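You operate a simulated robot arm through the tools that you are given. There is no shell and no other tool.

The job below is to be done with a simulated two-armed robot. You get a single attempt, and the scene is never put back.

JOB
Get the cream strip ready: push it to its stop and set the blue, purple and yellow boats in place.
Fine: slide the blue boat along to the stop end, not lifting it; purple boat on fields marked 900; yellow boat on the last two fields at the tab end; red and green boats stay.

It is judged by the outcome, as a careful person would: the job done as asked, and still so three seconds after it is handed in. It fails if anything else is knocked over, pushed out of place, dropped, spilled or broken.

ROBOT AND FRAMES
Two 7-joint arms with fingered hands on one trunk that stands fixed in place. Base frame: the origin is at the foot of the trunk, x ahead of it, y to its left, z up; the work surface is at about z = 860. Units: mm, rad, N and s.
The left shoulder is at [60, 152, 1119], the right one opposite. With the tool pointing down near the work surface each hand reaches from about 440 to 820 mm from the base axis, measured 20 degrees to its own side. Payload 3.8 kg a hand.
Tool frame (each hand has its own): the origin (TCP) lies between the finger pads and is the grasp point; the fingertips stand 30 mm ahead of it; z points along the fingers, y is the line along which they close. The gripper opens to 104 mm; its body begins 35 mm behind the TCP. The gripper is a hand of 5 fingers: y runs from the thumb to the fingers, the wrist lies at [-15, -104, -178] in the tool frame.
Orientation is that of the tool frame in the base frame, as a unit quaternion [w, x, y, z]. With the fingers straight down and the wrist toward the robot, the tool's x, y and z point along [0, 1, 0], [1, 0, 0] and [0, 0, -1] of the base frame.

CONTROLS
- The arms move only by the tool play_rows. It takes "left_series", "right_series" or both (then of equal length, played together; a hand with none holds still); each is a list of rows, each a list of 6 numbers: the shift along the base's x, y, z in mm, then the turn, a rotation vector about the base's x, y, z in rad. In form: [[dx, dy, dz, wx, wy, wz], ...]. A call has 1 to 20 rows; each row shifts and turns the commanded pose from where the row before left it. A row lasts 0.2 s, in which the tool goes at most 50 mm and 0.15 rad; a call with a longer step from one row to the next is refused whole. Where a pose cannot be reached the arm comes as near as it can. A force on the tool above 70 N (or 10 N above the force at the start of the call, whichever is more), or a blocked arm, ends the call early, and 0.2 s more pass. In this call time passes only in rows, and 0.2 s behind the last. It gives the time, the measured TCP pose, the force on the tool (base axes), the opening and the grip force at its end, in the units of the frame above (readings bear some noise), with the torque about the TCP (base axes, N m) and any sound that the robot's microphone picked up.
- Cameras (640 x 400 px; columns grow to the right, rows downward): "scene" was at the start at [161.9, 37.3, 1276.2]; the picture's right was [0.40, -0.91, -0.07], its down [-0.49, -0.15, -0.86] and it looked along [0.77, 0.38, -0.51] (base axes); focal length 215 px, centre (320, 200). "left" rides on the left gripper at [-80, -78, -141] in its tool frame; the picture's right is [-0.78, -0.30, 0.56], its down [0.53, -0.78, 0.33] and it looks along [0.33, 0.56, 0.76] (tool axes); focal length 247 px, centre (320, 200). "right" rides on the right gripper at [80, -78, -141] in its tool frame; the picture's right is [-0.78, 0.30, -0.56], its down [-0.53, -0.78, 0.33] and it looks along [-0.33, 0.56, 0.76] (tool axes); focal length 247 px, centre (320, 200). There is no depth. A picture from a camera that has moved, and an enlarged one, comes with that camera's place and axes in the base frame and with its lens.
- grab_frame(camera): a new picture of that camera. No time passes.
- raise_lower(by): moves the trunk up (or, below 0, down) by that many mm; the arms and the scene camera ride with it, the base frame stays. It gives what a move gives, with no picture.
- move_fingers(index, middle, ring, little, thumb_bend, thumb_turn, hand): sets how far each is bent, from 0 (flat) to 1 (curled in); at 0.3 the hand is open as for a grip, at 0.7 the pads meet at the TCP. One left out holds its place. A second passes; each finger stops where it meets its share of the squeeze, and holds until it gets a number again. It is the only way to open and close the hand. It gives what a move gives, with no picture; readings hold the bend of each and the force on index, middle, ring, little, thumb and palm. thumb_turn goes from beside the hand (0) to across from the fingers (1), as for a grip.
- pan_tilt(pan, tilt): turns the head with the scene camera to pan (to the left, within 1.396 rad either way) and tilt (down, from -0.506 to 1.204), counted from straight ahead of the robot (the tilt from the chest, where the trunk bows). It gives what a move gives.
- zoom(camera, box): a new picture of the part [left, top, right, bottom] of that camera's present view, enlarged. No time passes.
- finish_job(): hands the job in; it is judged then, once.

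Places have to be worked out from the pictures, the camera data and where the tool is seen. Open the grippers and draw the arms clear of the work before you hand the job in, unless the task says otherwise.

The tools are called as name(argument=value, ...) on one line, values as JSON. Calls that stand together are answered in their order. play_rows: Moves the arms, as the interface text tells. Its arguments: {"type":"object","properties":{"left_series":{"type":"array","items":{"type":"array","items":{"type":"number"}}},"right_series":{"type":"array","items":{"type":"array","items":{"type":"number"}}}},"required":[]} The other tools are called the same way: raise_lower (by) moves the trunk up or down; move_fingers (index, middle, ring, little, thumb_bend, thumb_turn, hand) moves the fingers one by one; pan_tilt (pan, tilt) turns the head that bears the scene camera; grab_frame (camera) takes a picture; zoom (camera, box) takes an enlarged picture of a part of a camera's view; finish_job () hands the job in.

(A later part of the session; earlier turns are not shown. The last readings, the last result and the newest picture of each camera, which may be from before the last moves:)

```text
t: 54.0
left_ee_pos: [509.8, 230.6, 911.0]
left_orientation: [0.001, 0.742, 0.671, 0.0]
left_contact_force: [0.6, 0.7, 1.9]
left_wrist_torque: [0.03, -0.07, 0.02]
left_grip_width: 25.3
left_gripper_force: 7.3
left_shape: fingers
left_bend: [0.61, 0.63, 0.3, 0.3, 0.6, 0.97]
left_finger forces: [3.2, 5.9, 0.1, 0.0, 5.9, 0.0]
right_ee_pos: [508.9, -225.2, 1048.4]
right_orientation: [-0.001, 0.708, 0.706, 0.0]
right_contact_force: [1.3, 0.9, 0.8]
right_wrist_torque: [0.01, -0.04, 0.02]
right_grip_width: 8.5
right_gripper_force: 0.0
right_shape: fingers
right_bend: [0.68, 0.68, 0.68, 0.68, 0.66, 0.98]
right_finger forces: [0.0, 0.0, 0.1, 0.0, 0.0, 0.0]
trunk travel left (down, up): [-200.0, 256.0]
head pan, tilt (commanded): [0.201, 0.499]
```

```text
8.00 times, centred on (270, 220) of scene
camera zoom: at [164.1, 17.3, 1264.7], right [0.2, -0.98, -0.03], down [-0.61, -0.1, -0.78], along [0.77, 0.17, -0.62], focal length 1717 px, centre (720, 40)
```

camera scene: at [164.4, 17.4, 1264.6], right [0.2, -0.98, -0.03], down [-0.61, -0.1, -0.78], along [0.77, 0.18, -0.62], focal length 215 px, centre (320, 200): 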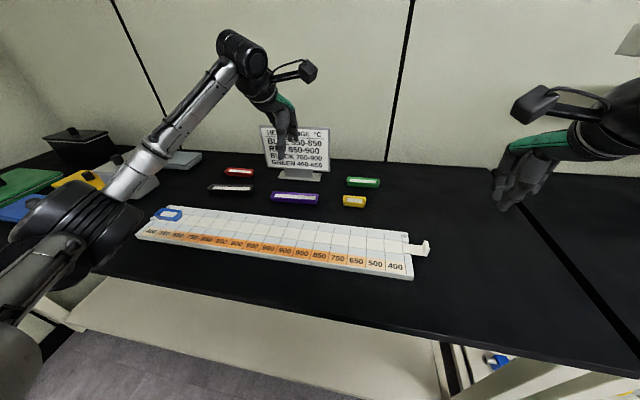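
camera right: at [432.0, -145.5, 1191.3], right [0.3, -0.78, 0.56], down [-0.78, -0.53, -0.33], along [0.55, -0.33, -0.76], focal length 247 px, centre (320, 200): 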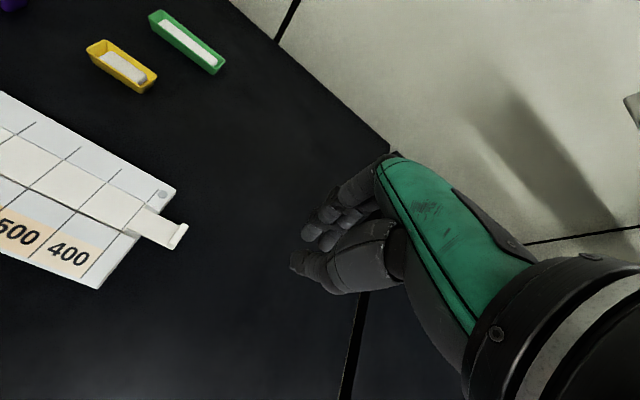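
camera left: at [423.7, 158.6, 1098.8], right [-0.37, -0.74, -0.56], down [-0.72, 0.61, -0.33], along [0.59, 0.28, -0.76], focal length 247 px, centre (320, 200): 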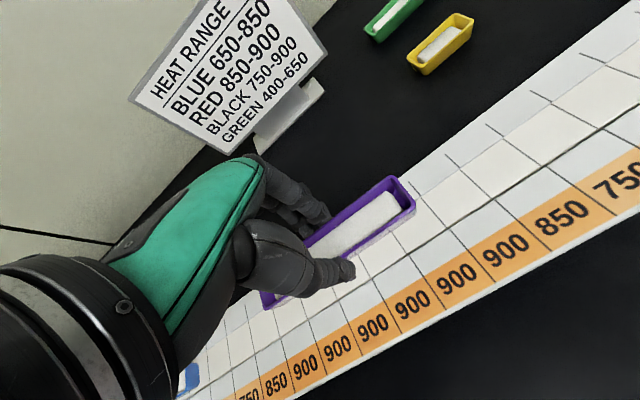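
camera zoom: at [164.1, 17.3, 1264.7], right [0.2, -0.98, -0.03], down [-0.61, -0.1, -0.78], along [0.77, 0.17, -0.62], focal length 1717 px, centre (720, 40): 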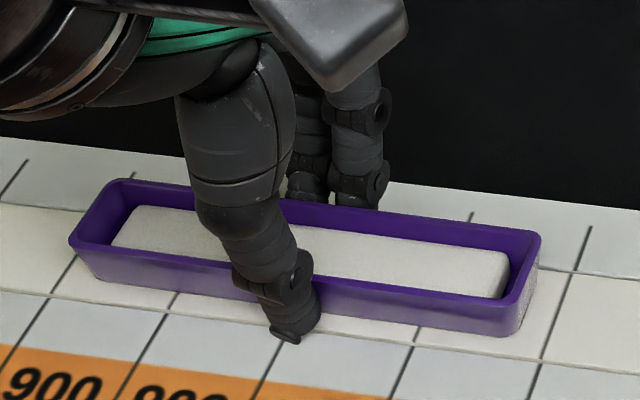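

Contact is felt (≈2 N up; likely the middle fingertip and boat touching the strip). I release gently and symmetrically.

move_fingers(hand="left", index=0.59, middle=0.6, thumb_bend=0.58)

zoom(camera="scene", box=[230, 195, 310, 245])

zoom(camera="left", box=[240, 130, 480, 330])

```text
t: 55.0
left_ee_pos: [507.4, 229.5, 910.5]
left_orientation: [0.0, 0.742, 0.67, 0.0]
left_contact_force: [0.3, 0.5, 3.2]
left_wrist_torque: [0.02, -0.06, 0.02]
left_grip_width: 30.3
left_gripper_force: 1.5
left_shape: fingers
left_bend: [0.6, 0.61, 0.3, 0.3, 0.57, 0.97]
left_finger forces: [1.7, 1.6, 0.0, 0.0, 0.1, 0.0]
right_ee_pos: [509.6, -225.9, 1047.9]
right_orientation: [0.0, 0.707, 0.707, 0.0]
right_contact_force: [0.2, 0.5, 0.2]
right_wrist_torque: [-0.01, 0.03, 0.04]
right_grip_width: 8.6
right_gripper_force: 0.1
right_shape: fingers
right_bend: [0.68, 0.68, 0.68, 0.68, 0.66, 0.98]
right_finger forces: [0.0, 0.0, 0.1, 0.0, 0.0, 0.1]
trunk travel left (down, up): [-200.0, 256.0]
head pan, tilt (commanded): [0.201, 0.499]
```

```text
8.00 times, centred on (270, 220) of scene
camera zoom: at [163.9, 17.3, 1264.7], right [0.2, -0.98, -0.03], down [-0.61, -0.1, -0.78], along [0.77, 0.17, -0.62], focal length 1717 px, centre (720, 40)
```

zoom: 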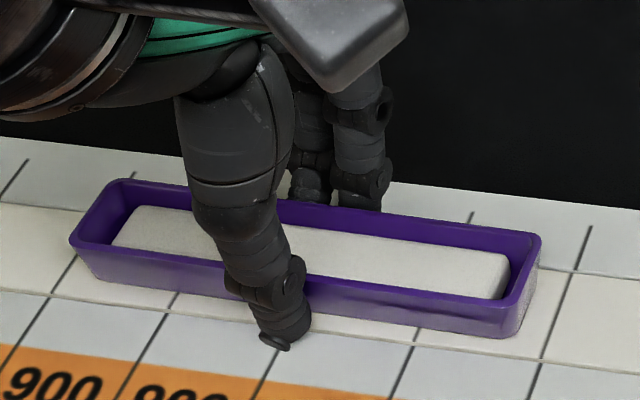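

```text
2.00 times, centred on (360, 230) of left
camera zoom: at [423.3, 158.6, 1050.1], right [-0.37, -0.74, -0.56], down [-0.72, 0.61, -0.33], along [0.59, 0.28, -0.76], focal length 494 px, centre (240, 140)
```

zoom: 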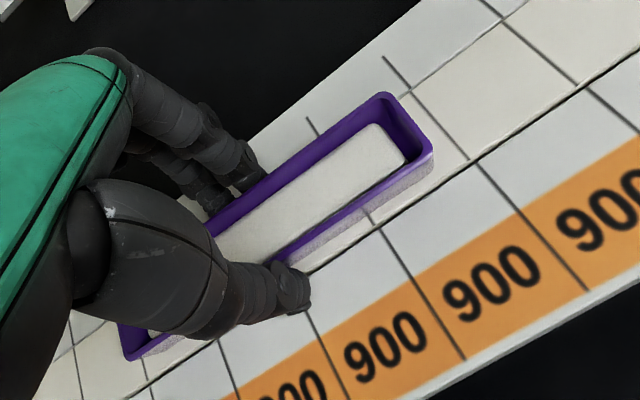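

Thumb is off the wall and the boat rests on the strip. I open wider, then check before lifting.

move_fingers(hand="left", index=0.5, middle=0.5, thumb_bend=0.48)

zoom(camera="scene", box=[230, 195, 310, 245])

zoom(camera="left", box=[240, 130, 480, 330])

```text
t: 56.0
left_ee_pos: [507.0, 229.5, 909.8]
left_orientation: [0.0, 0.742, 0.671, 0.001]
left_contact_force: [-0.7, 0.8, 5.8]
left_wrist_torque: [0.04, -0.13, 0.0]
left_grip_width: 54.3
left_gripper_force: 3.0
left_shape: fingers
left_bend: [0.5, 0.52, 0.3, 0.3, 0.48, 0.97]
left_finger forces: [0.0, 6.1, 0.0, 0.1, 0.1, 0.0]
right_ee_pos: [508.8, -226.6, 1047.8]
right_orientation: [0.0, 0.707, 0.707, -0.001]
right_contact_force: [-0.4, 0.1, 0.3]
right_wrist_torque: [0.0, -0.01, 0.0]
right_grip_width: 8.4
right_gripper_force: 0.0
right_shape: fingers
right_bend: [0.68, 0.68, 0.68, 0.68, 0.66, 0.98]
right_finger forces: [0.0, 0.1, 0.1, 0.1, 0.0, 0.0]
trunk travel left (down, up): [-200.0, 256.0]
head pan, tilt (commanded): [0.201, 0.499]
```

```text
8.00 times, centred on (270, 220) of scene
camera zoom: at [163.4, 17.1, 1264.8], right [0.2, -0.98, -0.03], down [-0.61, -0.1, -0.78], along [0.77, 0.17, -0.62], focal length 1717 px, centre (720, 40)
```

zoom: 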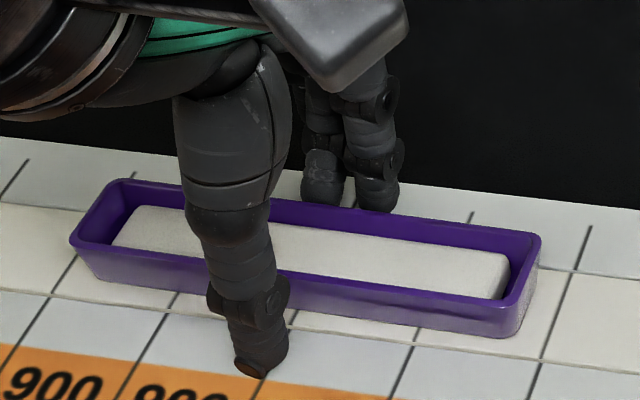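

```text
2.00 times, centred on (360, 230) of left
camera zoom: at [422.9, 158.4, 1050.4], right [-0.37, -0.74, -0.56], down [-0.72, 0.61, -0.33], along [0.59, 0.28, -0.76], focal length 494 px, centre (240, 140)
```

zoom: 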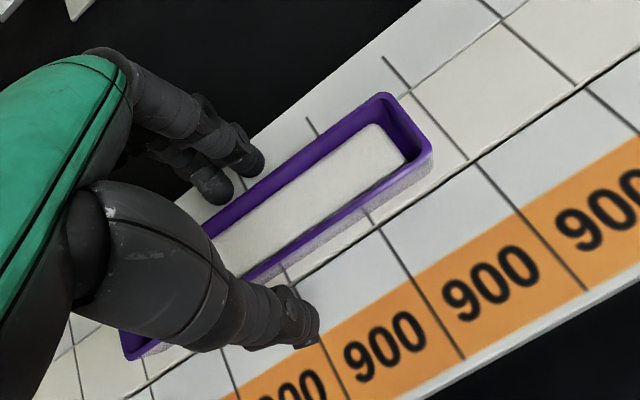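

The boat is free and stands on the strip; the middle fingertip presses the board, so I lift straight up.

play_rows(left_series=[[0, 0, 3, 0, 0, 0], [0, 0, 8, 0, 0, 0], [0, 0, 25, 0, 0, 0], [0, 0, 40, 0, 0, 0], [0, 0, 45, 0, 0, 0], [-20, 20, 30, 0, 0, 0], [-30, 35, 10, 0, 0, 0], [-30, 35, 0, 0, 0, 0]])

grab_frame(camera="scene")

zoom(camera="scene", box=[200, 180, 340, 270])

grab_frame(camera="left")

```text
t: 57.8
left_ee_pos: [426.0, 320.3, 1070.7]
left_orientation: [0.0, 0.743, 0.67, 0.0]
left_contact_force: [0.2, -0.5, 0.1]
left_wrist_torque: [0.02, -0.02, 0.03]
left_grip_width: 54.2
left_gripper_force: 0.1
left_shape: fingers
left_bend: [0.5, 0.5, 0.3, 0.3, 0.48, 0.97]
left_finger forces: [0.0, 0.0, 0.0, 0.0, 0.0, 0.0]
right_ee_pos: [509.3, -223.7, 1048.7]
right_orientation: [0.0, 0.708, 0.706, 0.0]
right_contact_force: [0.6, -0.2, -0.1]
right_wrist_torque: [0.0, -0.04, 0.0]
right_grip_width: 8.8
right_gripper_force: 0.1
right_shape: fingers
right_bend: [0.68, 0.68, 0.68, 0.68, 0.66, 0.98]
right_finger forces: [0.1, 0.0, 0.0, 0.1, 0.1, 0.0]
trunk travel left (down, up): [-200.0, 256.0]
head pan, tilt (commanded): [0.201, 0.499]
```

```text
taken
camera scene: at [163.2, 18.2, 1264.8], right [0.2, -0.98, -0.03], down [-0.61, -0.1, -0.78], along [0.77, 0.17, -0.62], focal length 215 px, centre (320, 200)
```

scene: 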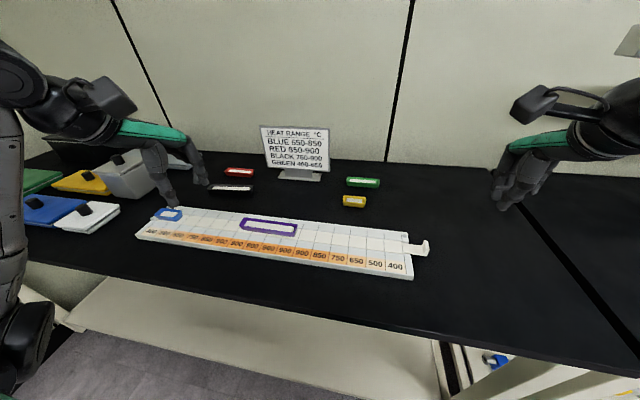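

```text
4.44 times, centred on (270, 225) of scene
camera zoom: at [163.2, 18.2, 1264.8], right [0.2, -0.98, -0.03], down [-0.61, -0.1, -0.78], along [0.77, 0.17, -0.62], focal length 954 px, centre (542, 89)
```

zoom: 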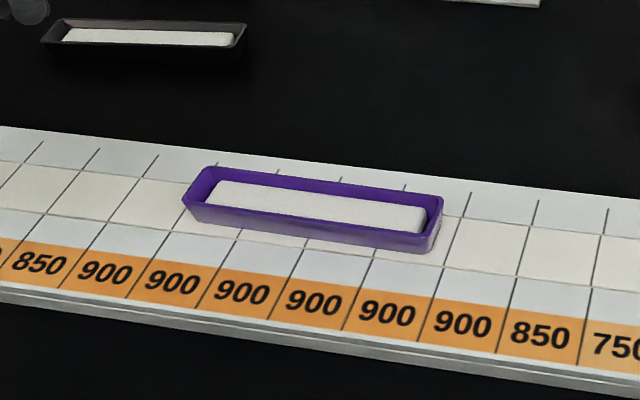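

```text
taken
camera left: at [340.9, 249.9, 1211.4], right [-0.37, -0.74, -0.56], down [-0.72, 0.61, -0.33], along [0.59, 0.27, -0.76], focal length 247 px, centre (320, 200)
```

left: 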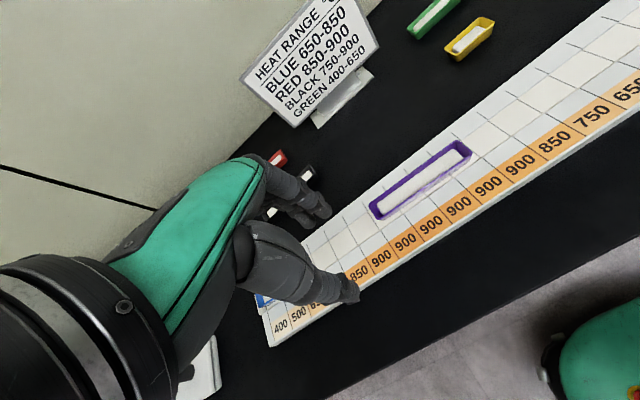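

Purple stands on fields 2–5 of the six marked 900, well centred. Next is yellow: rim centre ≈ (661, 29), 63 × 29 mm, nearly parallel to the board. I open the right hand moderately and bring it above yellow.

move_fingers(hand="right", index=0.46, middle=0.46, ring=0.36, little=0.36, thumb_bend=0.46)

play_rows(right_series=[[10, 18, 0, 0, 0, 0], [18, 32, 0, 0, 0, 0], [22, 36, 0, 0, 0, 0], [22, 36, 0, 0, 0, 0], [22, 36, 0, 0, 0, 0], [22, 36, 0, 0, 0, 0], [20, 34, 0, 0, 0, 0], [16, 26, 0, 0, 0, 0]])

grab_frame(camera="right")

grab_frame(camera="scene")

```text
t: 58.8
left_ee_pos: [427.7, 319.9, 1070.6]
left_orientation: [0.0, 0.742, 0.671, 0.0]
left_contact_force: [0.1, 1.2, 0.5]
left_wrist_torque: [0.05, 0.0, -0.01]
left_grip_width: 54.4
left_gripper_force: 0.0
left_shape: fingers
left_bend: [0.5, 0.5, 0.3, 0.3, 0.48, 0.97]
left_finger forces: [0.0, 0.0, 0.0, 0.0, 0.1, 0.0]
right_ee_pos: [509.8, -225.4, 1048.2]
right_orientation: [0.0, 0.708, 0.707, 0.0]
right_contact_force: [0.0, 0.2, 0.3]
right_wrist_torque: [0.0, 0.0, -0.02]
right_grip_width: 62.0
right_gripper_force: 0.0
right_shape: fingers
right_bend: [0.46, 0.46, 0.36, 0.36, 0.46, 0.98]
right_finger forces: [0.0, 0.1, 0.1, 0.0, 0.0, 0.0]
trunk travel left (down, up): [-200.0, 256.0]
head pan, tilt (commanded): [0.201, 0.499]
```

```text
t: 60.6
left_ee_pos: [426.8, 321.4, 1070.1]
left_orientation: [0.001, 0.742, 0.67, -0.001]
left_contact_force: [0.4, 0.1, -0.5]
left_wrist_torque: [-0.02, -0.02, 0.02]
left_grip_width: 54.2
left_gripper_force: 0.1
left_shape: fingers
left_bend: [0.5, 0.5, 0.3, 0.3, 0.48, 0.97]
left_finger forces: [0.1, 0.1, 0.0, 0.1, 0.0, 0.1]
right_ee_pos: [662.2, 30.6, 1045.8]
right_orientation: [0.0, 0.708, 0.707, 0.001]
right_contact_force: [0.4, -0.6, -0.1]
right_wrist_torque: [0.02, -0.01, 0.04]
right_grip_width: 62.1
right_gripper_force: 0.1
right_shape: fingers
right_bend: [0.46, 0.46, 0.36, 0.36, 0.46, 0.98]
right_finger forces: [0.0, 0.0, 0.0, 0.0, 0.1, 0.0]
trunk travel left (down, up): [-200.0, 256.0]
head pan, tilt (commanded): [0.201, 0.499]
```

```text
taken
camera right: at [584.8, 110.0, 1189.9], right [0.29, -0.78, 0.56], down [-0.78, -0.53, -0.33], along [0.55, -0.34, -0.76], focal length 247 px, centre (320, 200)
```

right: 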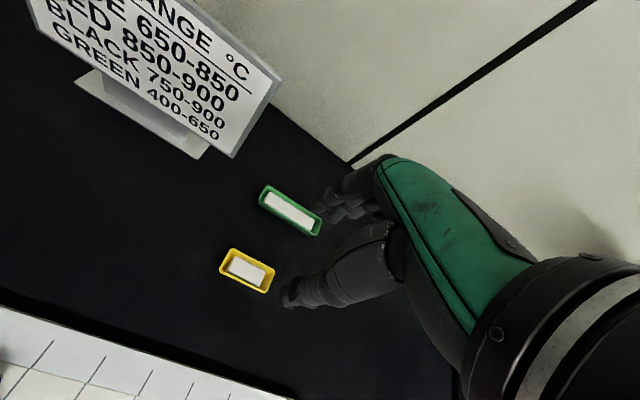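

```text
taken
camera scene: at [164.6, 18.6, 1264.6], right [0.2, -0.98, -0.03], down [-0.61, -0.1, -0.78], along [0.77, 0.17, -0.62], focal length 215 px, centre (320, 200)
```

scene: 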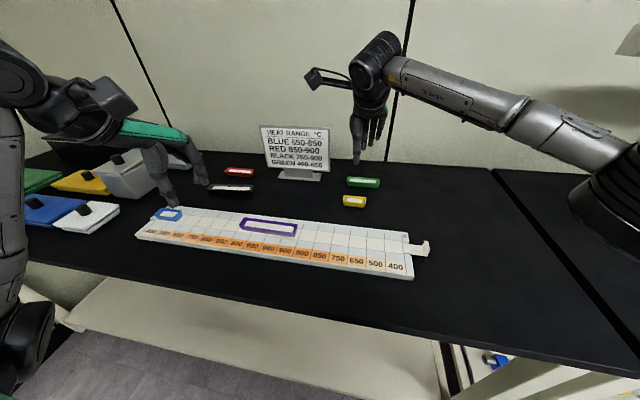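

I zoom in on yellow in the right-hand camera to refine its position relative to the hand.

zoom(camera="right", box=[200, 170, 360, 310])

```text
2.86 times, centred on (280, 240) of right
camera zoom: at [584.8, 110.0, 1189.9], right [0.29, -0.78, 0.56], down [-0.78, -0.53, -0.33], along [0.55, -0.34, -0.76], focal length 706 px, centre (434, 86)
```

zoom: 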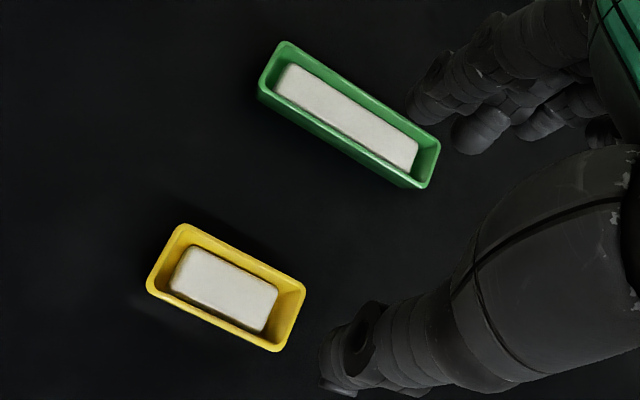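

Yellow's centre ≈ (660, 30) with no yaw; green's near rim is at x≈748, clear of the fingers. I descend to just above it.

play_rows(right_series=[[-1, -0.5, -30, 0, 0, 0], [-1, 0, -35, 0, 0, 0], [0, 0, -30, 0, 0, 0], [0, 0, -18, 0, 0, 0], [0, 0, -7, 0, 0, 0]])

zoom(camera="scene", box=[310, 140, 410, 220])

zoom(camera="right", box=[180, 160, 380, 330])

```text
t: 61.8
left_ee_pos: [428.0, 320.6, 1070.0]
left_orientation: [0.0, 0.742, 0.671, 0.0]
left_contact_force: [-0.3, 0.4, -0.8]
left_wrist_torque: [0.0, 0.01, 0.01]
left_grip_width: 54.3
left_gripper_force: 0.0
left_shape: fingers
left_bend: [0.5, 0.5, 0.3, 0.3, 0.48, 0.97]
left_finger forces: [0.0, 0.0, 0.0, 0.1, 0.0, 0.0]
right_ee_pos: [659.1, 27.1, 926.9]
right_orientation: [0.0, 0.708, 0.706, -0.001]
right_contact_force: [-0.3, 0.8, 0.6]
right_wrist_torque: [-0.02, 0.0, -0.01]
right_grip_width: 62.2
right_gripper_force: 0.0
right_shape: fingers
right_bend: [0.46, 0.46, 0.36, 0.36, 0.46, 0.98]
right_finger forces: [0.0, 0.1, 0.0, 0.1, 0.0, 0.1]
trunk travel left (down, up): [-200.0, 256.0]
head pan, tilt (commanded): [0.201, 0.499]
```

```text
5.00 times, centred on (360, 180) of scene
camera zoom: at [164.4, 17.5, 1264.6], right [0.2, -0.98, -0.03], down [-0.61, -0.1, -0.78], along [0.77, 0.17, -0.62], focal length 1073 px, centre (120, 300)
```

zoom: 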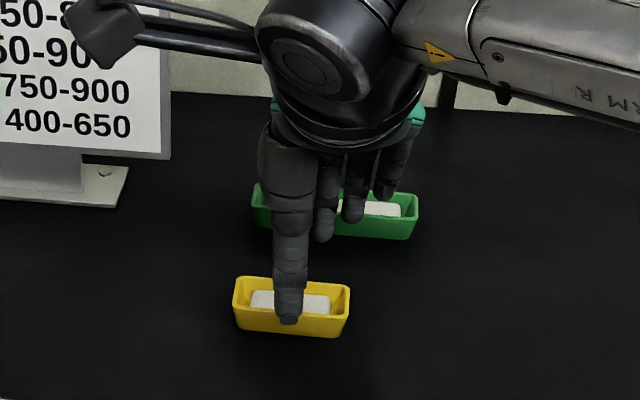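

```text
2.35 times, centred on (280, 245) of right
camera zoom: at [582.5, 107.7, 1070.4], right [0.29, -0.78, 0.56], down [-0.78, -0.53, -0.33], along [0.55, -0.34, -0.76], focal length 581 px, centre (414, 94)
```

zoom: 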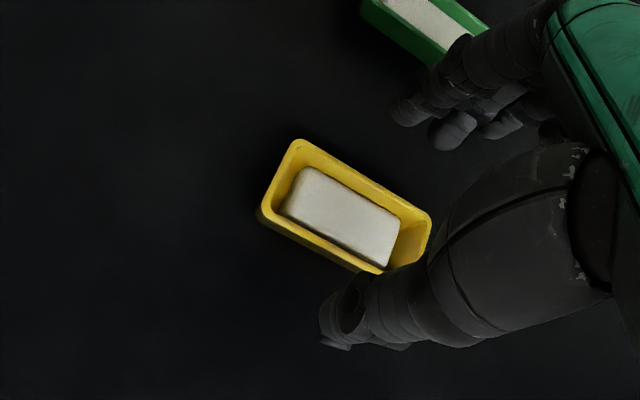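

Well aligned. I lower to tips ≈ z 865.

play_rows(right_series=[[0, 1, -15, 0, 0, 0], [0, 0.5, -11, 0, 0, 0], [0, 0, -7, 0, 0, 0]])

zoom(camera="scene", box=[310, 140, 410, 220])

zoom(camera="right", box=[180, 140, 380, 330])

```text
t: 62.6
left_ee_pos: [426.2, 319.7, 1071.2]
left_orientation: [0.0, 0.742, 0.671, 0.0]
left_contact_force: [0.3, -0.4, -1.0]
left_wrist_torque: [0.01, 0.01, -0.01]
left_grip_width: 54.5
left_gripper_force: 0.0
left_shape: fingers
left_bend: [0.5, 0.5, 0.3, 0.3, 0.48, 0.97]
left_finger forces: [0.0, 0.0, 0.0, 0.0, 0.1, 0.1]
right_ee_pos: [660.1, 29.0, 894.8]
right_orientation: [0.0, 0.708, 0.706, 0.0]
right_contact_force: [0.5, -0.6, 2.0]
right_wrist_torque: [-0.07, -0.05, -0.01]
right_grip_width: 62.1
right_gripper_force: 1.3
right_shape: fingers
right_bend: [0.46, 0.46, 0.36, 0.36, 0.46, 0.98]
right_finger forces: [0.0, 1.7, 0.1, 0.1, 0.0, 0.0]
trunk travel left (down, up): [-200.0, 256.0]
head pan, tilt (commanded): [0.201, 0.499]
```

```text
5.00 times, centred on (360, 180) of scene
camera zoom: at [164.0, 17.5, 1264.7], right [0.2, -0.98, -0.03], down [-0.61, -0.1, -0.78], along [0.77, 0.17, -0.62], focal length 1073 px, centre (120, 300)
```

zoom: 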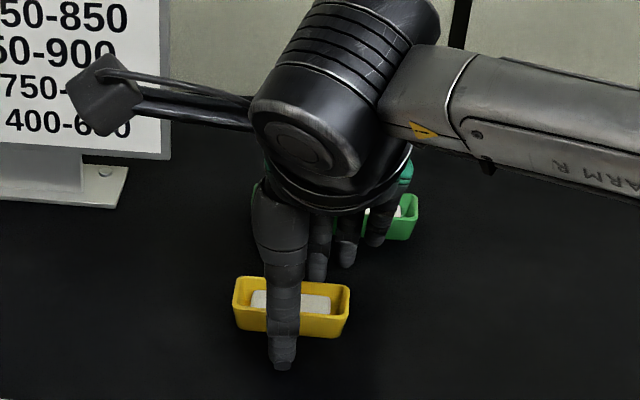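

```text
2.11 times, centred on (280, 235) of right
camera zoom: at [582.0, 109.2, 1038.0], right [0.29, -0.78, 0.56], down [-0.78, -0.53, -0.33], along [0.56, -0.33, -0.76], focal length 520 px, centre (404, 126)
```

zoom: 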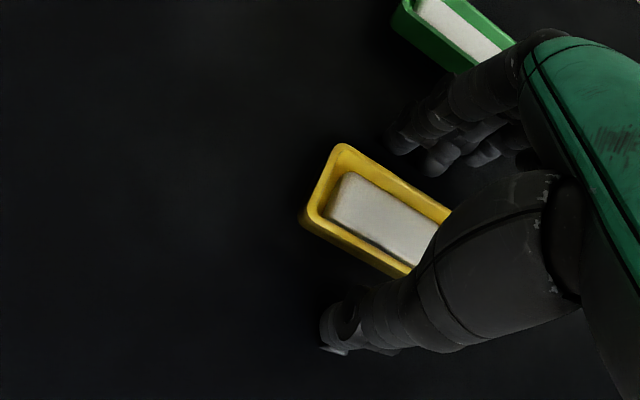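

The middle fingertip just touches the table (1.7 N), so I raise 3 mm and then close to near the boat's width.

play_rows(right_series=[[0, 0, 3, 0, 0, 0]])

move_fingers(hand="right", index=0.56, middle=0.56, thumb_bend=0.56)

zoom(camera="right", box=[180, 140, 380, 330])

zoom(camera="scene", box=[320, 160, 400, 220])

```text
t: 63.0
left_ee_pos: [426.4, 321.2, 1070.6]
left_orientation: [0.0, 0.742, 0.671, 0.0]
left_contact_force: [-0.5, 0.0, -0.4]
left_wrist_torque: [0.0, 0.0, 0.01]
left_grip_width: 54.5
left_gripper_force: 0.1
left_shape: fingers
left_bend: [0.5, 0.5, 0.3, 0.3, 0.48, 0.97]
left_finger forces: [0.0, 0.1, 0.0, 0.0, 0.0, 0.0]
right_ee_pos: [659.8, 28.7, 896.9]
right_orientation: [0.0, 0.707, 0.707, -0.001]
right_contact_force: [-0.2, 0.0, 0.1]
right_wrist_torque: [-0.02, 0.02, 0.02]
right_grip_width: 62.1
right_gripper_force: 0.0
right_shape: fingers
right_bend: [0.46, 0.46, 0.36, 0.36, 0.46, 0.98]
right_finger forces: [0.1, 0.1, 0.1, 0.0, 0.0, 0.1]
trunk travel left (down, up): [-200.0, 256.0]
head pan, tilt (commanded): [0.201, 0.499]
```

```text
t: 64.0
left_ee_pos: [427.2, 320.4, 1069.8]
left_orientation: [0.0, 0.742, 0.671, 0.0]
left_contact_force: [-0.7, 0.1, 0.2]
left_wrist_torque: [0.0, -0.02, 0.02]
left_grip_width: 54.2
left_gripper_force: 0.1
left_shape: fingers
left_bend: [0.5, 0.5, 0.3, 0.3, 0.48, 0.97]
left_finger forces: [0.1, 0.0, 0.0, 0.0, 0.1, 0.0]
right_ee_pos: [660.9, 29.6, 896.8]
right_orientation: [0.0, 0.708, 0.707, 0.0]
right_contact_force: [-0.8, 0.1, -0.7]
right_wrist_torque: [0.0, 0.02, 0.01]
right_grip_width: 36.7
right_gripper_force: 0.2
right_shape: fingers
right_bend: [0.56, 0.56, 0.36, 0.36, 0.56, 0.98]
right_finger forces: [0.0, 0.0, 0.0, 0.0, 0.1, 0.0]
trunk travel left (down, up): [-200.0, 256.0]
head pan, tilt (commanded): [0.201, 0.499]
```

```text
2.11 times, centred on (280, 235) of right
camera zoom: at [582.2, 109.3, 1040.5], right [0.3, -0.78, 0.56], down [-0.78, -0.53, -0.33], along [0.55, -0.33, -0.76], focal length 520 px, centre (404, 126)
```

zoom: 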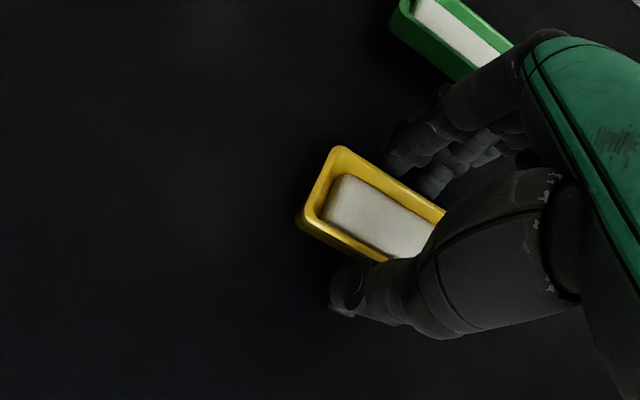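

```text
6.67 times, centred on (360, 190) of scene
camera zoom: at [164.4, 17.5, 1264.6], right [0.2, -0.98, -0.03], down [-0.61, -0.1, -0.78], along [0.77, 0.17, -0.62], focal length 1431 px, centre (53, 267)
```

zoom: 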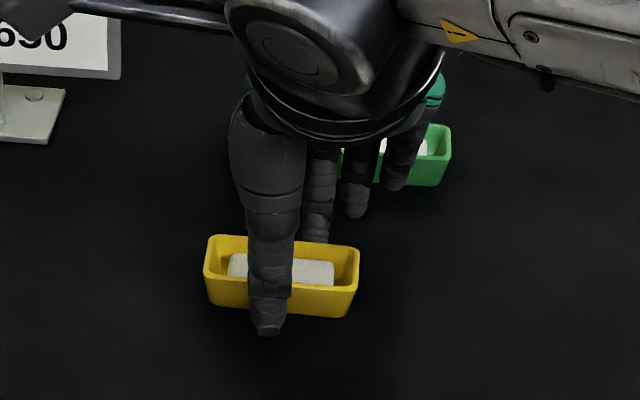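

Clear on both sides. I close to contact and then tighten.

move_fingers(hand="right", index=0.62, middle=0.62, thumb_bend=0.62)

zoom(camera="scene", box=[320, 160, 400, 220])

move_fingers(hand="right", index=0.66, middle=0.66, thumb_bend=0.66)

zoom(camera="scene", box=[320, 160, 400, 220])

```text
t: 65.0
left_ee_pos: [427.6, 321.2, 1070.8]
left_orientation: [-0.001, 0.742, 0.67, 0.0]
left_contact_force: [-0.4, 0.2, 0.0]
left_wrist_torque: [-0.01, -0.01, -0.02]
left_grip_width: 54.4
left_gripper_force: 0.2
left_shape: fingers
left_bend: [0.5, 0.5, 0.3, 0.3, 0.48, 0.97]
left_finger forces: [0.1, 0.0, 0.0, 0.0, 0.0, 0.0]
right_ee_pos: [659.9, 29.6, 897.1]
right_orientation: [0.0, 0.708, 0.707, 0.0]
right_contact_force: [0.1, 0.1, -0.5]
right_wrist_torque: [0.01, -0.01, -0.03]
right_grip_width: 26.8
right_gripper_force: 2.5
right_shape: fingers
right_bend: [0.6, 0.61, 0.36, 0.36, 0.6, 0.97]
right_finger forces: [1.4, 1.1, 0.0, 0.0, 2.3, 0.0]
trunk travel left (down, up): [-200.0, 256.0]
head pan, tilt (commanded): [0.201, 0.499]
```

```text
6.67 times, centred on (360, 190) of scene
camera zoom: at [164.5, 17.5, 1264.6], right [0.2, -0.98, -0.03], down [-0.61, -0.1, -0.78], along [0.77, 0.17, -0.62], focal length 1431 px, centre (53, 267)
```

zoom: 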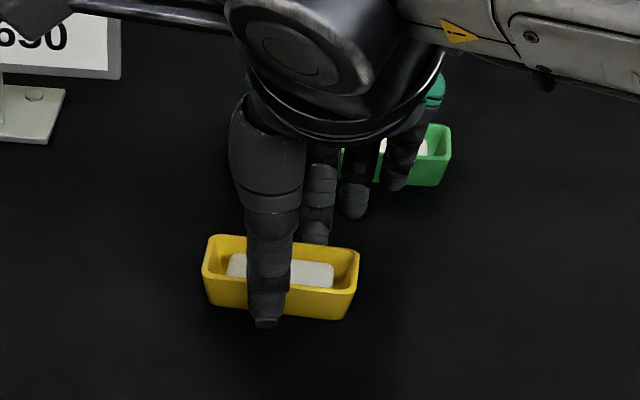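

```text
t: 66.0
left_ee_pos: [427.6, 319.7, 1070.9]
left_orientation: [-0.001, 0.742, 0.67, 0.0]
left_contact_force: [0.2, 0.6, -0.3]
left_wrist_torque: [0.0, -0.05, 0.01]
left_grip_width: 54.3
left_gripper_force: 0.0
left_shape: fingers
left_bend: [0.5, 0.5, 0.3, 0.3, 0.48, 0.97]
left_finger forces: [0.0, 0.0, 0.0, 0.1, 0.1, 0.0]
right_ee_pos: [660.3, 28.5, 897.5]
right_orientation: [-0.001, 0.707, 0.707, 0.0]
right_contact_force: [-0.3, 0.7, 0.5]
right_wrist_torque: [0.01, -0.03, 0.04]
right_grip_width: 25.9
right_gripper_force: 6.1
right_shape: fingers
right_bend: [0.61, 0.63, 0.36, 0.36, 0.6, 0.97]
right_finger forces: [3.4, 2.6, 0.1, 0.0, 6.0, 0.0]
trunk travel left (down, up): [-200.0, 256.0]
head pan, tilt (commanded): [0.201, 0.499]
```

```text
6.67 times, centred on (360, 190) of scene
camera zoom: at [164.5, 17.5, 1264.6], right [0.2, -0.98, -0.03], down [-0.61, -0.1, -0.78], along [0.77, 0.17, -0.62], focal length 1431 px, centre (53, 267)
```

zoom: 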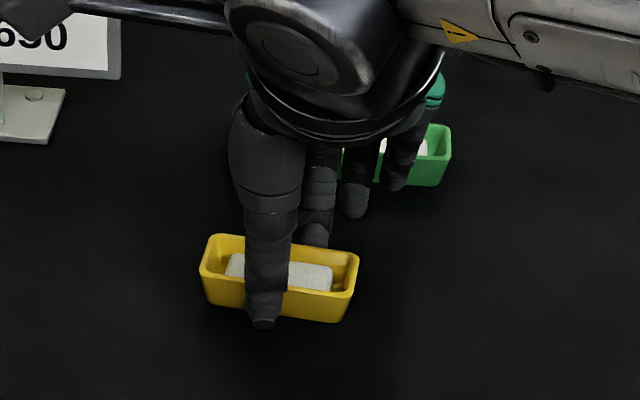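

Grip about 6 N. I lift 22 mm slowly and check level and yaw.

play_rows(right_series=[[0, 0, 4, 0, 0, 0], [0, 0, 5, 0, 0, 0], [0, 0, 6, 0, 0, 0], [0, 0, 7, 0, 0, 0]])

zoom(camera="scene", box=[320, 160, 400, 220])

zoom(camera="right", box=[180, 140, 380, 330])

```text
t: 67.0
left_ee_pos: [426.9, 321.1, 1070.6]
left_orientation: [0.0, 0.742, 0.67, 0.0]
left_contact_force: [-0.2, 0.4, -0.8]
left_wrist_torque: [0.02, -0.01, 0.04]
left_grip_width: 54.5
left_gripper_force: 0.1
left_shape: fingers
left_bend: [0.5, 0.5, 0.3, 0.3, 0.48, 0.97]
left_finger forces: [0.0, 0.0, 0.1, 0.0, 0.0, 0.0]
right_ee_pos: [660.2, 28.5, 918.9]
right_orientation: [0.0, 0.707, 0.707, 0.0]
right_contact_force: [0.4, 0.3, -0.5]
right_wrist_torque: [-0.01, 0.05, 0.02]
right_grip_width: 25.7
right_gripper_force: 6.6
right_shape: fingers
right_bend: [0.61, 0.63, 0.36, 0.36, 0.6, 0.97]
right_finger forces: [3.5, 2.7, 0.0, 0.0, 5.9, 0.1]
trunk travel left (down, up): [-200.0, 256.0]
head pan, tilt (commanded): [0.201, 0.499]
```

```text
6.67 times, centred on (360, 190) of scene
camera zoom: at [164.3, 17.5, 1264.6], right [0.2, -0.98, -0.03], down [-0.61, -0.1, -0.78], along [0.77, 0.17, -0.62], focal length 1431 px, centre (53, 267)
```

zoom: 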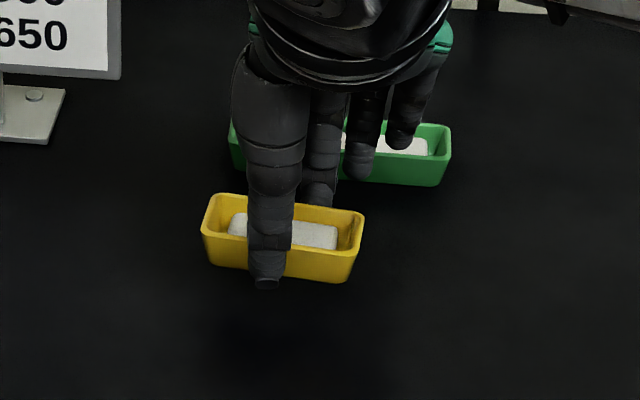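

```text
2.11 times, centred on (280, 235) of right
camera zoom: at [581.9, 109.3, 1062.8], right [0.29, -0.78, 0.56], down [-0.78, -0.53, -0.33], along [0.55, -0.34, -0.76], focal length 520 px, centre (404, 126)
```

zoom: 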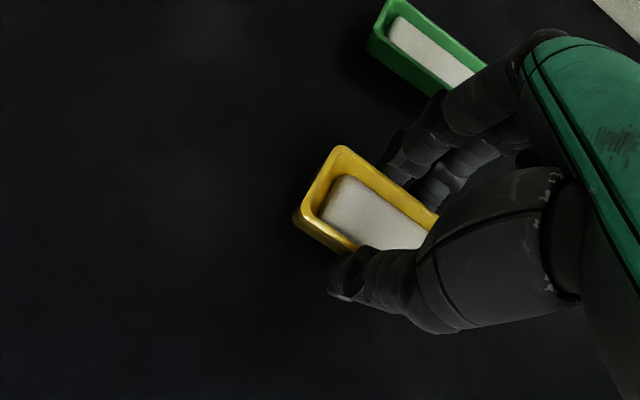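

Yellow is held level, centre offset (−1.4, +1.8) from the TCP and yaw ≈ −4°. I raise it, carry it to the tab end's last two fields (target centre ≈ (505.5, −51)) and turn +0.07 rad to square it.

play_rows(right_series=[[0, 0, 8, 0, 0, 0], [0, 0, 14, 0, 0, 0], [0, 0, 14, 0, 0, 0], [0, 0, 6, 0, 0, 0], [-6, -3, 0, 0, 0, 0.005], [-12, -6, 0, 0, 0, 0.008], [-17, -9, 0, 0, 0, 0.009], [-20, -11, 0, 0, 0, 0.009], [-20, -11, 0, 0, 0, 0.009], [-20, -11, 0, 0, 0, 0.009], [-20, -11, 0, 0, 0, 0.008], [-18, -10, 0, 0, 0, 0.007], [-13, -6.5, 0, 0, 0, 0.004], [-7, -3, 0, 0, 0, 0.002]])

zoom(camera="scene", box=[320, 180, 440, 280])

grab_frame(camera="right")

```text
t: 70.0
left_ee_pos: [426.9, 320.3, 1071.9]
left_orientation: [-0.001, 0.742, 0.671, -0.001]
left_contact_force: [-0.8, -0.2, -1.1]
left_wrist_torque: [0.0, 0.0, 0.0]
left_grip_width: 54.2
left_gripper_force: 0.0
left_shape: fingers
left_bend: [0.5, 0.5, 0.3, 0.3, 0.48, 0.97]
left_finger forces: [0.1, 0.0, 0.1, 0.0, 0.0, 0.1]
right_ee_pos: [508.4, -51.4, 963.0]
right_orientation: [0.0, 0.683, 0.731, 0.0]
right_contact_force: [0.6, 0.3, -0.2]
right_wrist_torque: [-0.05, 0.02, 0.0]
right_grip_width: 25.5
right_gripper_force: 5.5
right_shape: fingers
right_bend: [0.61, 0.63, 0.36, 0.36, 0.6, 0.97]
right_finger forces: [3.3, 2.7, 0.0, 0.0, 5.8, 0.0]
trunk travel left (down, up): [-200.0, 256.0]
head pan, tilt (commanded): [0.201, 0.499]
```

```text
4.00 times, centred on (380, 230) of scene
camera zoom: at [164.3, 17.4, 1264.6], right [0.2, -0.98, -0.03], down [-0.61, -0.1, -0.78], along [0.77, 0.17, -0.62], focal length 858 px, centre (80, 80)
```

zoom: 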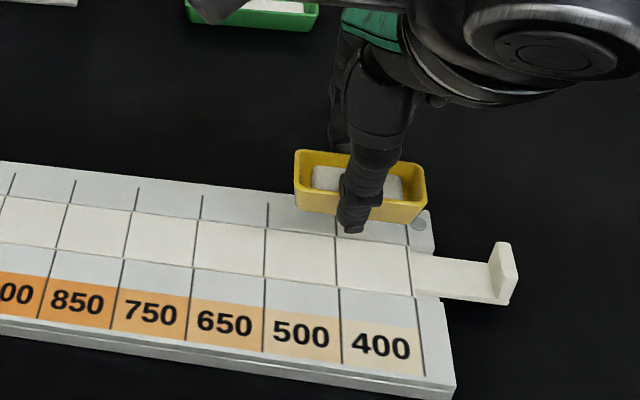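

```text
taken
camera right: at [423.8, 22.4, 1104.7], right [0.35, -0.75, 0.56], down [-0.74, -0.59, -0.33], along [0.58, -0.3, -0.76], focal length 247 px, centre (320, 200)
```

right: 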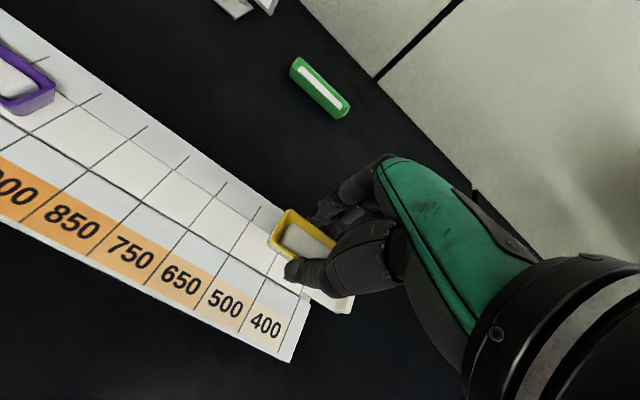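

I zoom in on the held boat against the last two fields.

zoom(camera="scene", box=[380, 205, 440, 250])

zoom(camera="right", box=[200, 180, 380, 320])

```text
8.89 times, centred on (410, 228) of scene
camera zoom: at [164.3, 17.4, 1264.6], right [0.2, -0.98, -0.03], down [-0.61, -0.1, -0.78], along [0.77, 0.17, -0.62], focal length 1908 px, centre (-480, -44)
```

zoom: 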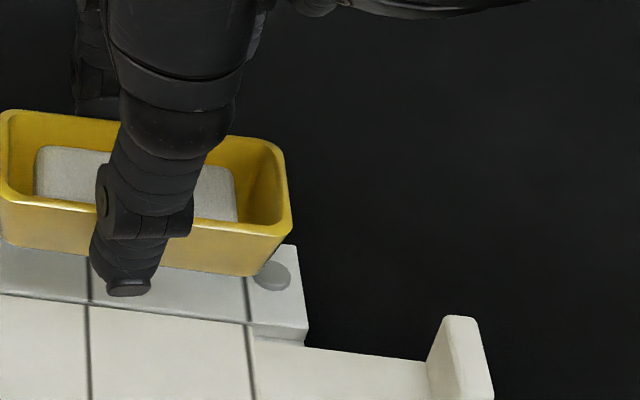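

```text
2.86 times, centred on (290, 250) of right
camera zoom: at [423.8, 22.4, 1104.7], right [0.35, -0.75, 0.56], down [-0.74, -0.59, -0.33], along [0.58, -0.3, -0.76], focal length 706 px, centre (406, 57)
```

zoom: 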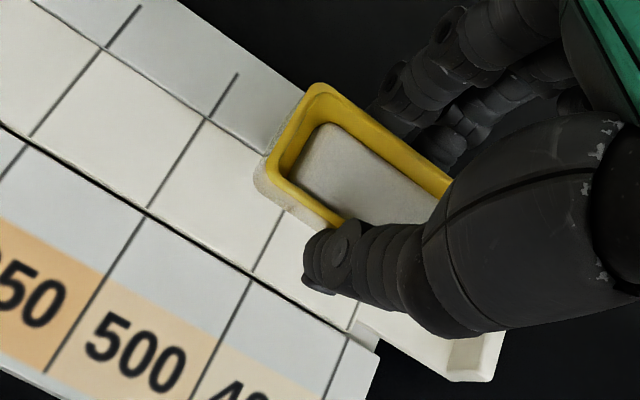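

The boat is over the right spot (centre ≈ (505, −52)) with about −2.6° yaw left. I add +0.04 rad and lower to about 8 mm above the strip.

play_rows(right_series=[[0, 0, -8, 0, 0, 0.02], [0, 0, -12, 0, 0, 0.02], [0, 0, -12, 0, 0, 0], [0, 0, -9, 0, 0, 0]])

zoom(camera="scene", box=[370, 205, 440, 257])

zoom(camera="right", box=[200, 180, 380, 320])

```text
t: 71.0
left_ee_pos: [427.2, 319.7, 1071.5]
left_orientation: [-0.001, 0.743, 0.67, 0.0]
left_contact_force: [0.1, 0.4, -0.3]
left_wrist_torque: [0.02, -0.03, 0.0]
left_grip_width: 54.1
left_gripper_force: 0.0
left_shape: fingers
left_bend: [0.5, 0.5, 0.3, 0.3, 0.48, 0.97]
left_finger forces: [0.1, 0.1, 0.0, 0.1, 0.1, 0.0]
right_ee_pos: [506.5, -52.5, 920.6]
right_orientation: [0.0, 0.668, 0.744, 0.001]
right_contact_force: [0.8, -0.7, 0.0]
right_wrist_torque: [0.01, -0.02, 0.02]
right_grip_width: 25.5
right_gripper_force: 6.4
right_shape: fingers
right_bend: [0.61, 0.63, 0.36, 0.36, 0.6, 0.97]
right_finger forces: [3.4, 2.7, 0.0, 0.1, 5.9, 0.0]
trunk travel left (down, up): [-200.0, 256.0]
head pan, tilt (commanded): [0.201, 0.499]
```

```text
7.69 times, centred on (405, 231) of scene
camera zoom: at [164.5, 17.4, 1264.6], right [0.2, -0.98, -0.03], down [-0.61, -0.1, -0.78], along [0.77, 0.17, -0.62], focal length 1651 px, centre (-334, -38)
```

zoom: 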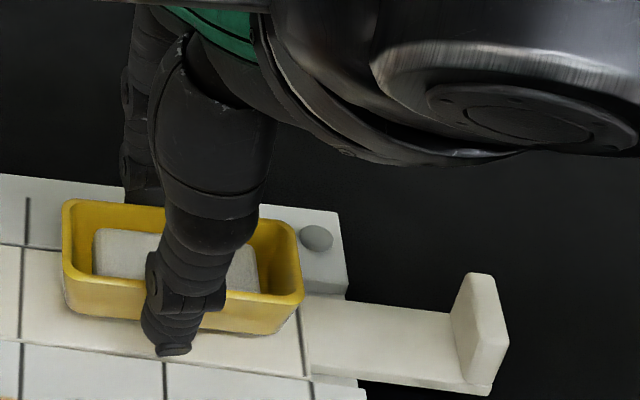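

```text
2.86 times, centred on (290, 250) of right
camera zoom: at [420.9, 18.8, 1063.9], right [0.38, -0.74, 0.56], down [-0.71, -0.62, -0.33], along [0.59, -0.27, -0.76], focal length 706 px, centre (406, 57)
```

zoom: 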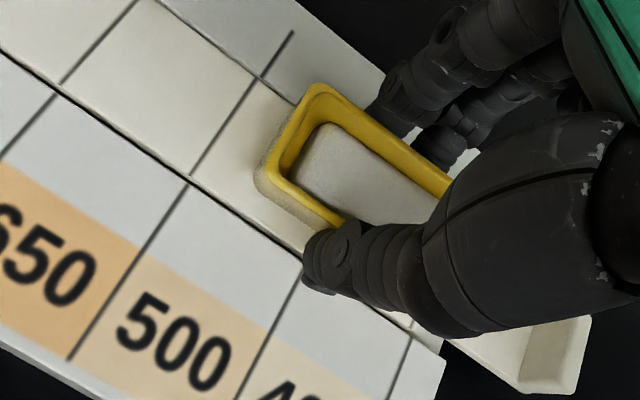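

Centre ≈ (505.7, −52), yaw now slightly positive (~+2°). I trim −0.035 rad and lower nearly to the strip.

play_rows(right_series=[[0, 0.5, -2, 0, 0, -0.02], [0, 0.5, -2, 0, 0, -0.015], [0, 0, -1.5, 0, 0, 0]])

zoom(camera="scene", box=[370, 205, 440, 257])

```text
t: 71.8
left_ee_pos: [426.9, 321.2, 1071.0]
left_orientation: [0.0, 0.742, 0.67, 0.0]
left_contact_force: [1.3, 0.7, -0.9]
left_wrist_torque: [0.01, -0.01, 0.0]
left_grip_width: 54.4
left_gripper_force: 0.0
left_shape: fingers
left_bend: [0.5, 0.5, 0.3, 0.3, 0.48, 0.97]
left_finger forces: [0.0, 0.0, 0.0, 0.0, 0.0, 0.1]
right_ee_pos: [507.0, -51.5, 913.0]
right_orientation: [0.0, 0.681, 0.733, 0.0]
right_contact_force: [-0.4, 0.2, 0.0]
right_wrist_torque: [0.0, 0.05, 0.01]
right_grip_width: 25.7
right_gripper_force: 5.7
right_shape: fingers
right_bend: [0.61, 0.63, 0.36, 0.36, 0.6, 0.97]
right_finger forces: [3.4, 2.7, 0.1, 0.0, 5.8, 0.0]
trunk travel left (down, up): [-200.0, 256.0]
head pan, tilt (commanded): [0.201, 0.499]
```

```text
7.69 times, centred on (405, 231) of scene
camera zoom: at [164.4, 17.4, 1264.6], right [0.2, -0.98, -0.03], down [-0.61, -0.1, -0.78], along [0.77, 0.17, -0.62], focal length 1651 px, centre (-334, -38)
```

zoom: 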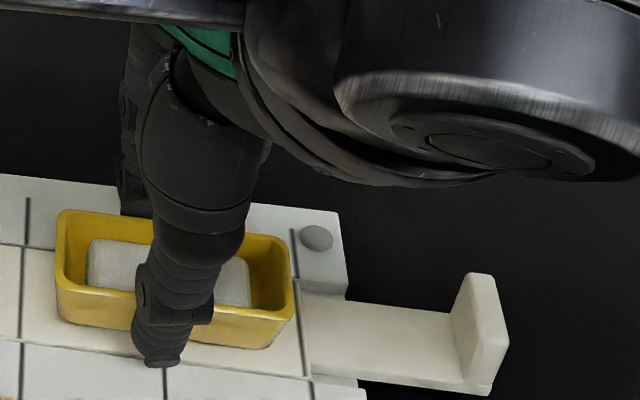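

The boat is parallel and centred over the last two fields. I continue down in 1 mm steps.

play_rows(right_series=[[0, 0, -1, 0, 0, 0]])

play_rows(right_series=[[0, 0, -1, 0, 0, 0]])

zoom(camera="scene", box=[370, 205, 440, 257])

```text
t: 72.2
left_ee_pos: [427.4, 320.8, 1070.0]
left_orientation: [0.001, 0.742, 0.671, 0.0]
left_contact_force: [-0.1, -0.5, 0.5]
left_wrist_torque: [0.01, 0.02, 0.0]
left_grip_width: 54.1
left_gripper_force: 0.0
left_shape: fingers
left_bend: [0.5, 0.5, 0.3, 0.3, 0.48, 0.97]
left_finger forces: [0.0, 0.1, 0.0, 0.0, 0.0, 0.1]
right_ee_pos: [506.8, -51.2, 912.5]
right_orientation: [0.0, 0.681, 0.733, 0.0]
right_contact_force: [0.2, 0.7, -0.5]
right_wrist_torque: [-0.01, -0.01, 0.01]
right_grip_width: 25.8
right_gripper_force: 6.0
right_shape: fingers
right_bend: [0.61, 0.63, 0.36, 0.36, 0.6, 0.97]
right_finger forces: [3.4, 2.7, 0.1, 0.0, 5.8, 0.0]
trunk travel left (down, up): [-200.0, 256.0]
head pan, tilt (commanded): [0.201, 0.499]
```

```text
t: 72.6
left_ee_pos: [427.7, 319.2, 1071.2]
left_orientation: [0.0, 0.742, 0.671, 0.0]
left_contact_force: [-0.4, 0.3, 0.2]
left_wrist_torque: [0.01, -0.01, 0.01]
left_grip_width: 54.5
left_gripper_force: 0.0
left_shape: fingers
left_bend: [0.5, 0.5, 0.3, 0.3, 0.48, 0.97]
left_finger forces: [0.0, 0.1, 0.0, 0.0, 0.0, 0.1]
right_ee_pos: [506.7, -51.1, 912.5]
right_orientation: [0.0, 0.681, 0.732, 0.0]
right_contact_force: [0.4, 0.3, -0.6]
right_wrist_torque: [0.0, -0.01, -0.03]
right_grip_width: 25.6
right_gripper_force: 5.7
right_shape: fingers
right_bend: [0.61, 0.63, 0.36, 0.36, 0.6, 0.97]
right_finger forces: [3.4, 2.7, 0.1, 0.0, 5.9, 0.0]
trunk travel left (down, up): [-200.0, 256.0]
head pan, tilt (commanded): [0.201, 0.499]
```

```text
7.69 times, centred on (405, 231) of scene
camera zoom: at [164.4, 17.4, 1264.6], right [0.2, -0.98, -0.03], down [-0.61, -0.1, -0.78], along [0.77, 0.17, -0.62], focal length 1651 px, centre (-334, -38)
```

zoom: 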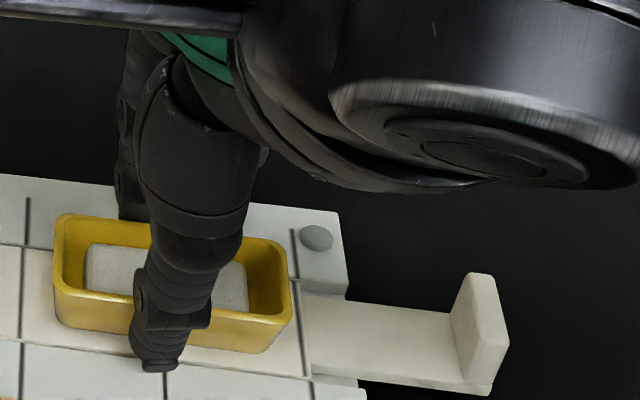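

No contact yet; I continue in 1 mm steps.

play_rows(right_series=[[0, 0, -1, 0, 0, 0]])

play_rows(right_series=[[0, 0, -1, 0, 0, 0]])

zoom(camera="scene", box=[370, 205, 440, 257])

```text
t: 73.0
left_ee_pos: [427.6, 320.8, 1070.8]
left_orientation: [0.001, 0.742, 0.671, -0.001]
left_contact_force: [0.4, 0.0, -0.9]
left_wrist_torque: [0.0, 0.0, 0.02]
left_grip_width: 54.5
left_gripper_force: 0.0
left_shape: fingers
left_bend: [0.5, 0.5, 0.3, 0.3, 0.48, 0.97]
left_finger forces: [0.0, 0.0, 0.0, 0.1, 0.0, 0.1]
right_ee_pos: [506.8, -50.5, 912.0]
right_orientation: [0.001, 0.681, 0.732, 0.0]
right_contact_force: [-0.7, 0.6, -0.4]
right_wrist_torque: [0.0, 0.02, -0.03]
right_grip_width: 25.8
right_gripper_force: 6.3
right_shape: fingers
right_bend: [0.61, 0.63, 0.36, 0.36, 0.6, 0.97]
right_finger forces: [3.4, 2.6, 0.0, 0.0, 5.9, 0.1]
trunk travel left (down, up): [-200.0, 256.0]
head pan, tilt (commanded): [0.201, 0.499]
```

```text
t: 73.4
left_ee_pos: [427.1, 320.4, 1069.7]
left_orientation: [0.001, 0.742, 0.671, 0.0]
left_contact_force: [-0.4, 0.3, 0.1]
left_wrist_torque: [-0.01, 0.01, 0.0]
left_grip_width: 54.2
left_gripper_force: 0.1
left_shape: fingers
left_bend: [0.5, 0.5, 0.3, 0.3, 0.48, 0.97]
left_finger forces: [0.0, 0.1, 0.0, 0.0, 0.0, 0.0]
right_ee_pos: [505.8, -50.9, 912.3]
right_orientation: [0.001, 0.681, 0.732, 0.001]
right_contact_force: [0.1, -0.4, 4.3]
right_wrist_torque: [0.01, 0.01, 0.03]
right_grip_width: 25.5
right_gripper_force: 6.0
right_shape: fingers
right_bend: [0.61, 0.63, 0.36, 0.36, 0.6, 0.97]
right_finger forces: [3.4, 2.9, 0.0, 0.0, 5.7, 0.0]
trunk travel left (down, up): [-200.0, 256.0]
head pan, tilt (commanded): [0.201, 0.499]
```

```text
7.69 times, centred on (405, 231) of scene
camera zoom: at [163.8, 17.5, 1264.8], right [0.2, -0.98, -0.03], down [-0.61, -0.1, -0.78], along [0.77, 0.17, -0.62], focal length 1651 px, centre (-334, -38)
```

zoom: 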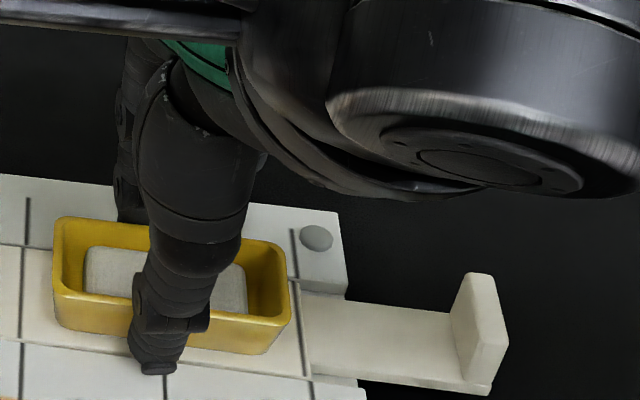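

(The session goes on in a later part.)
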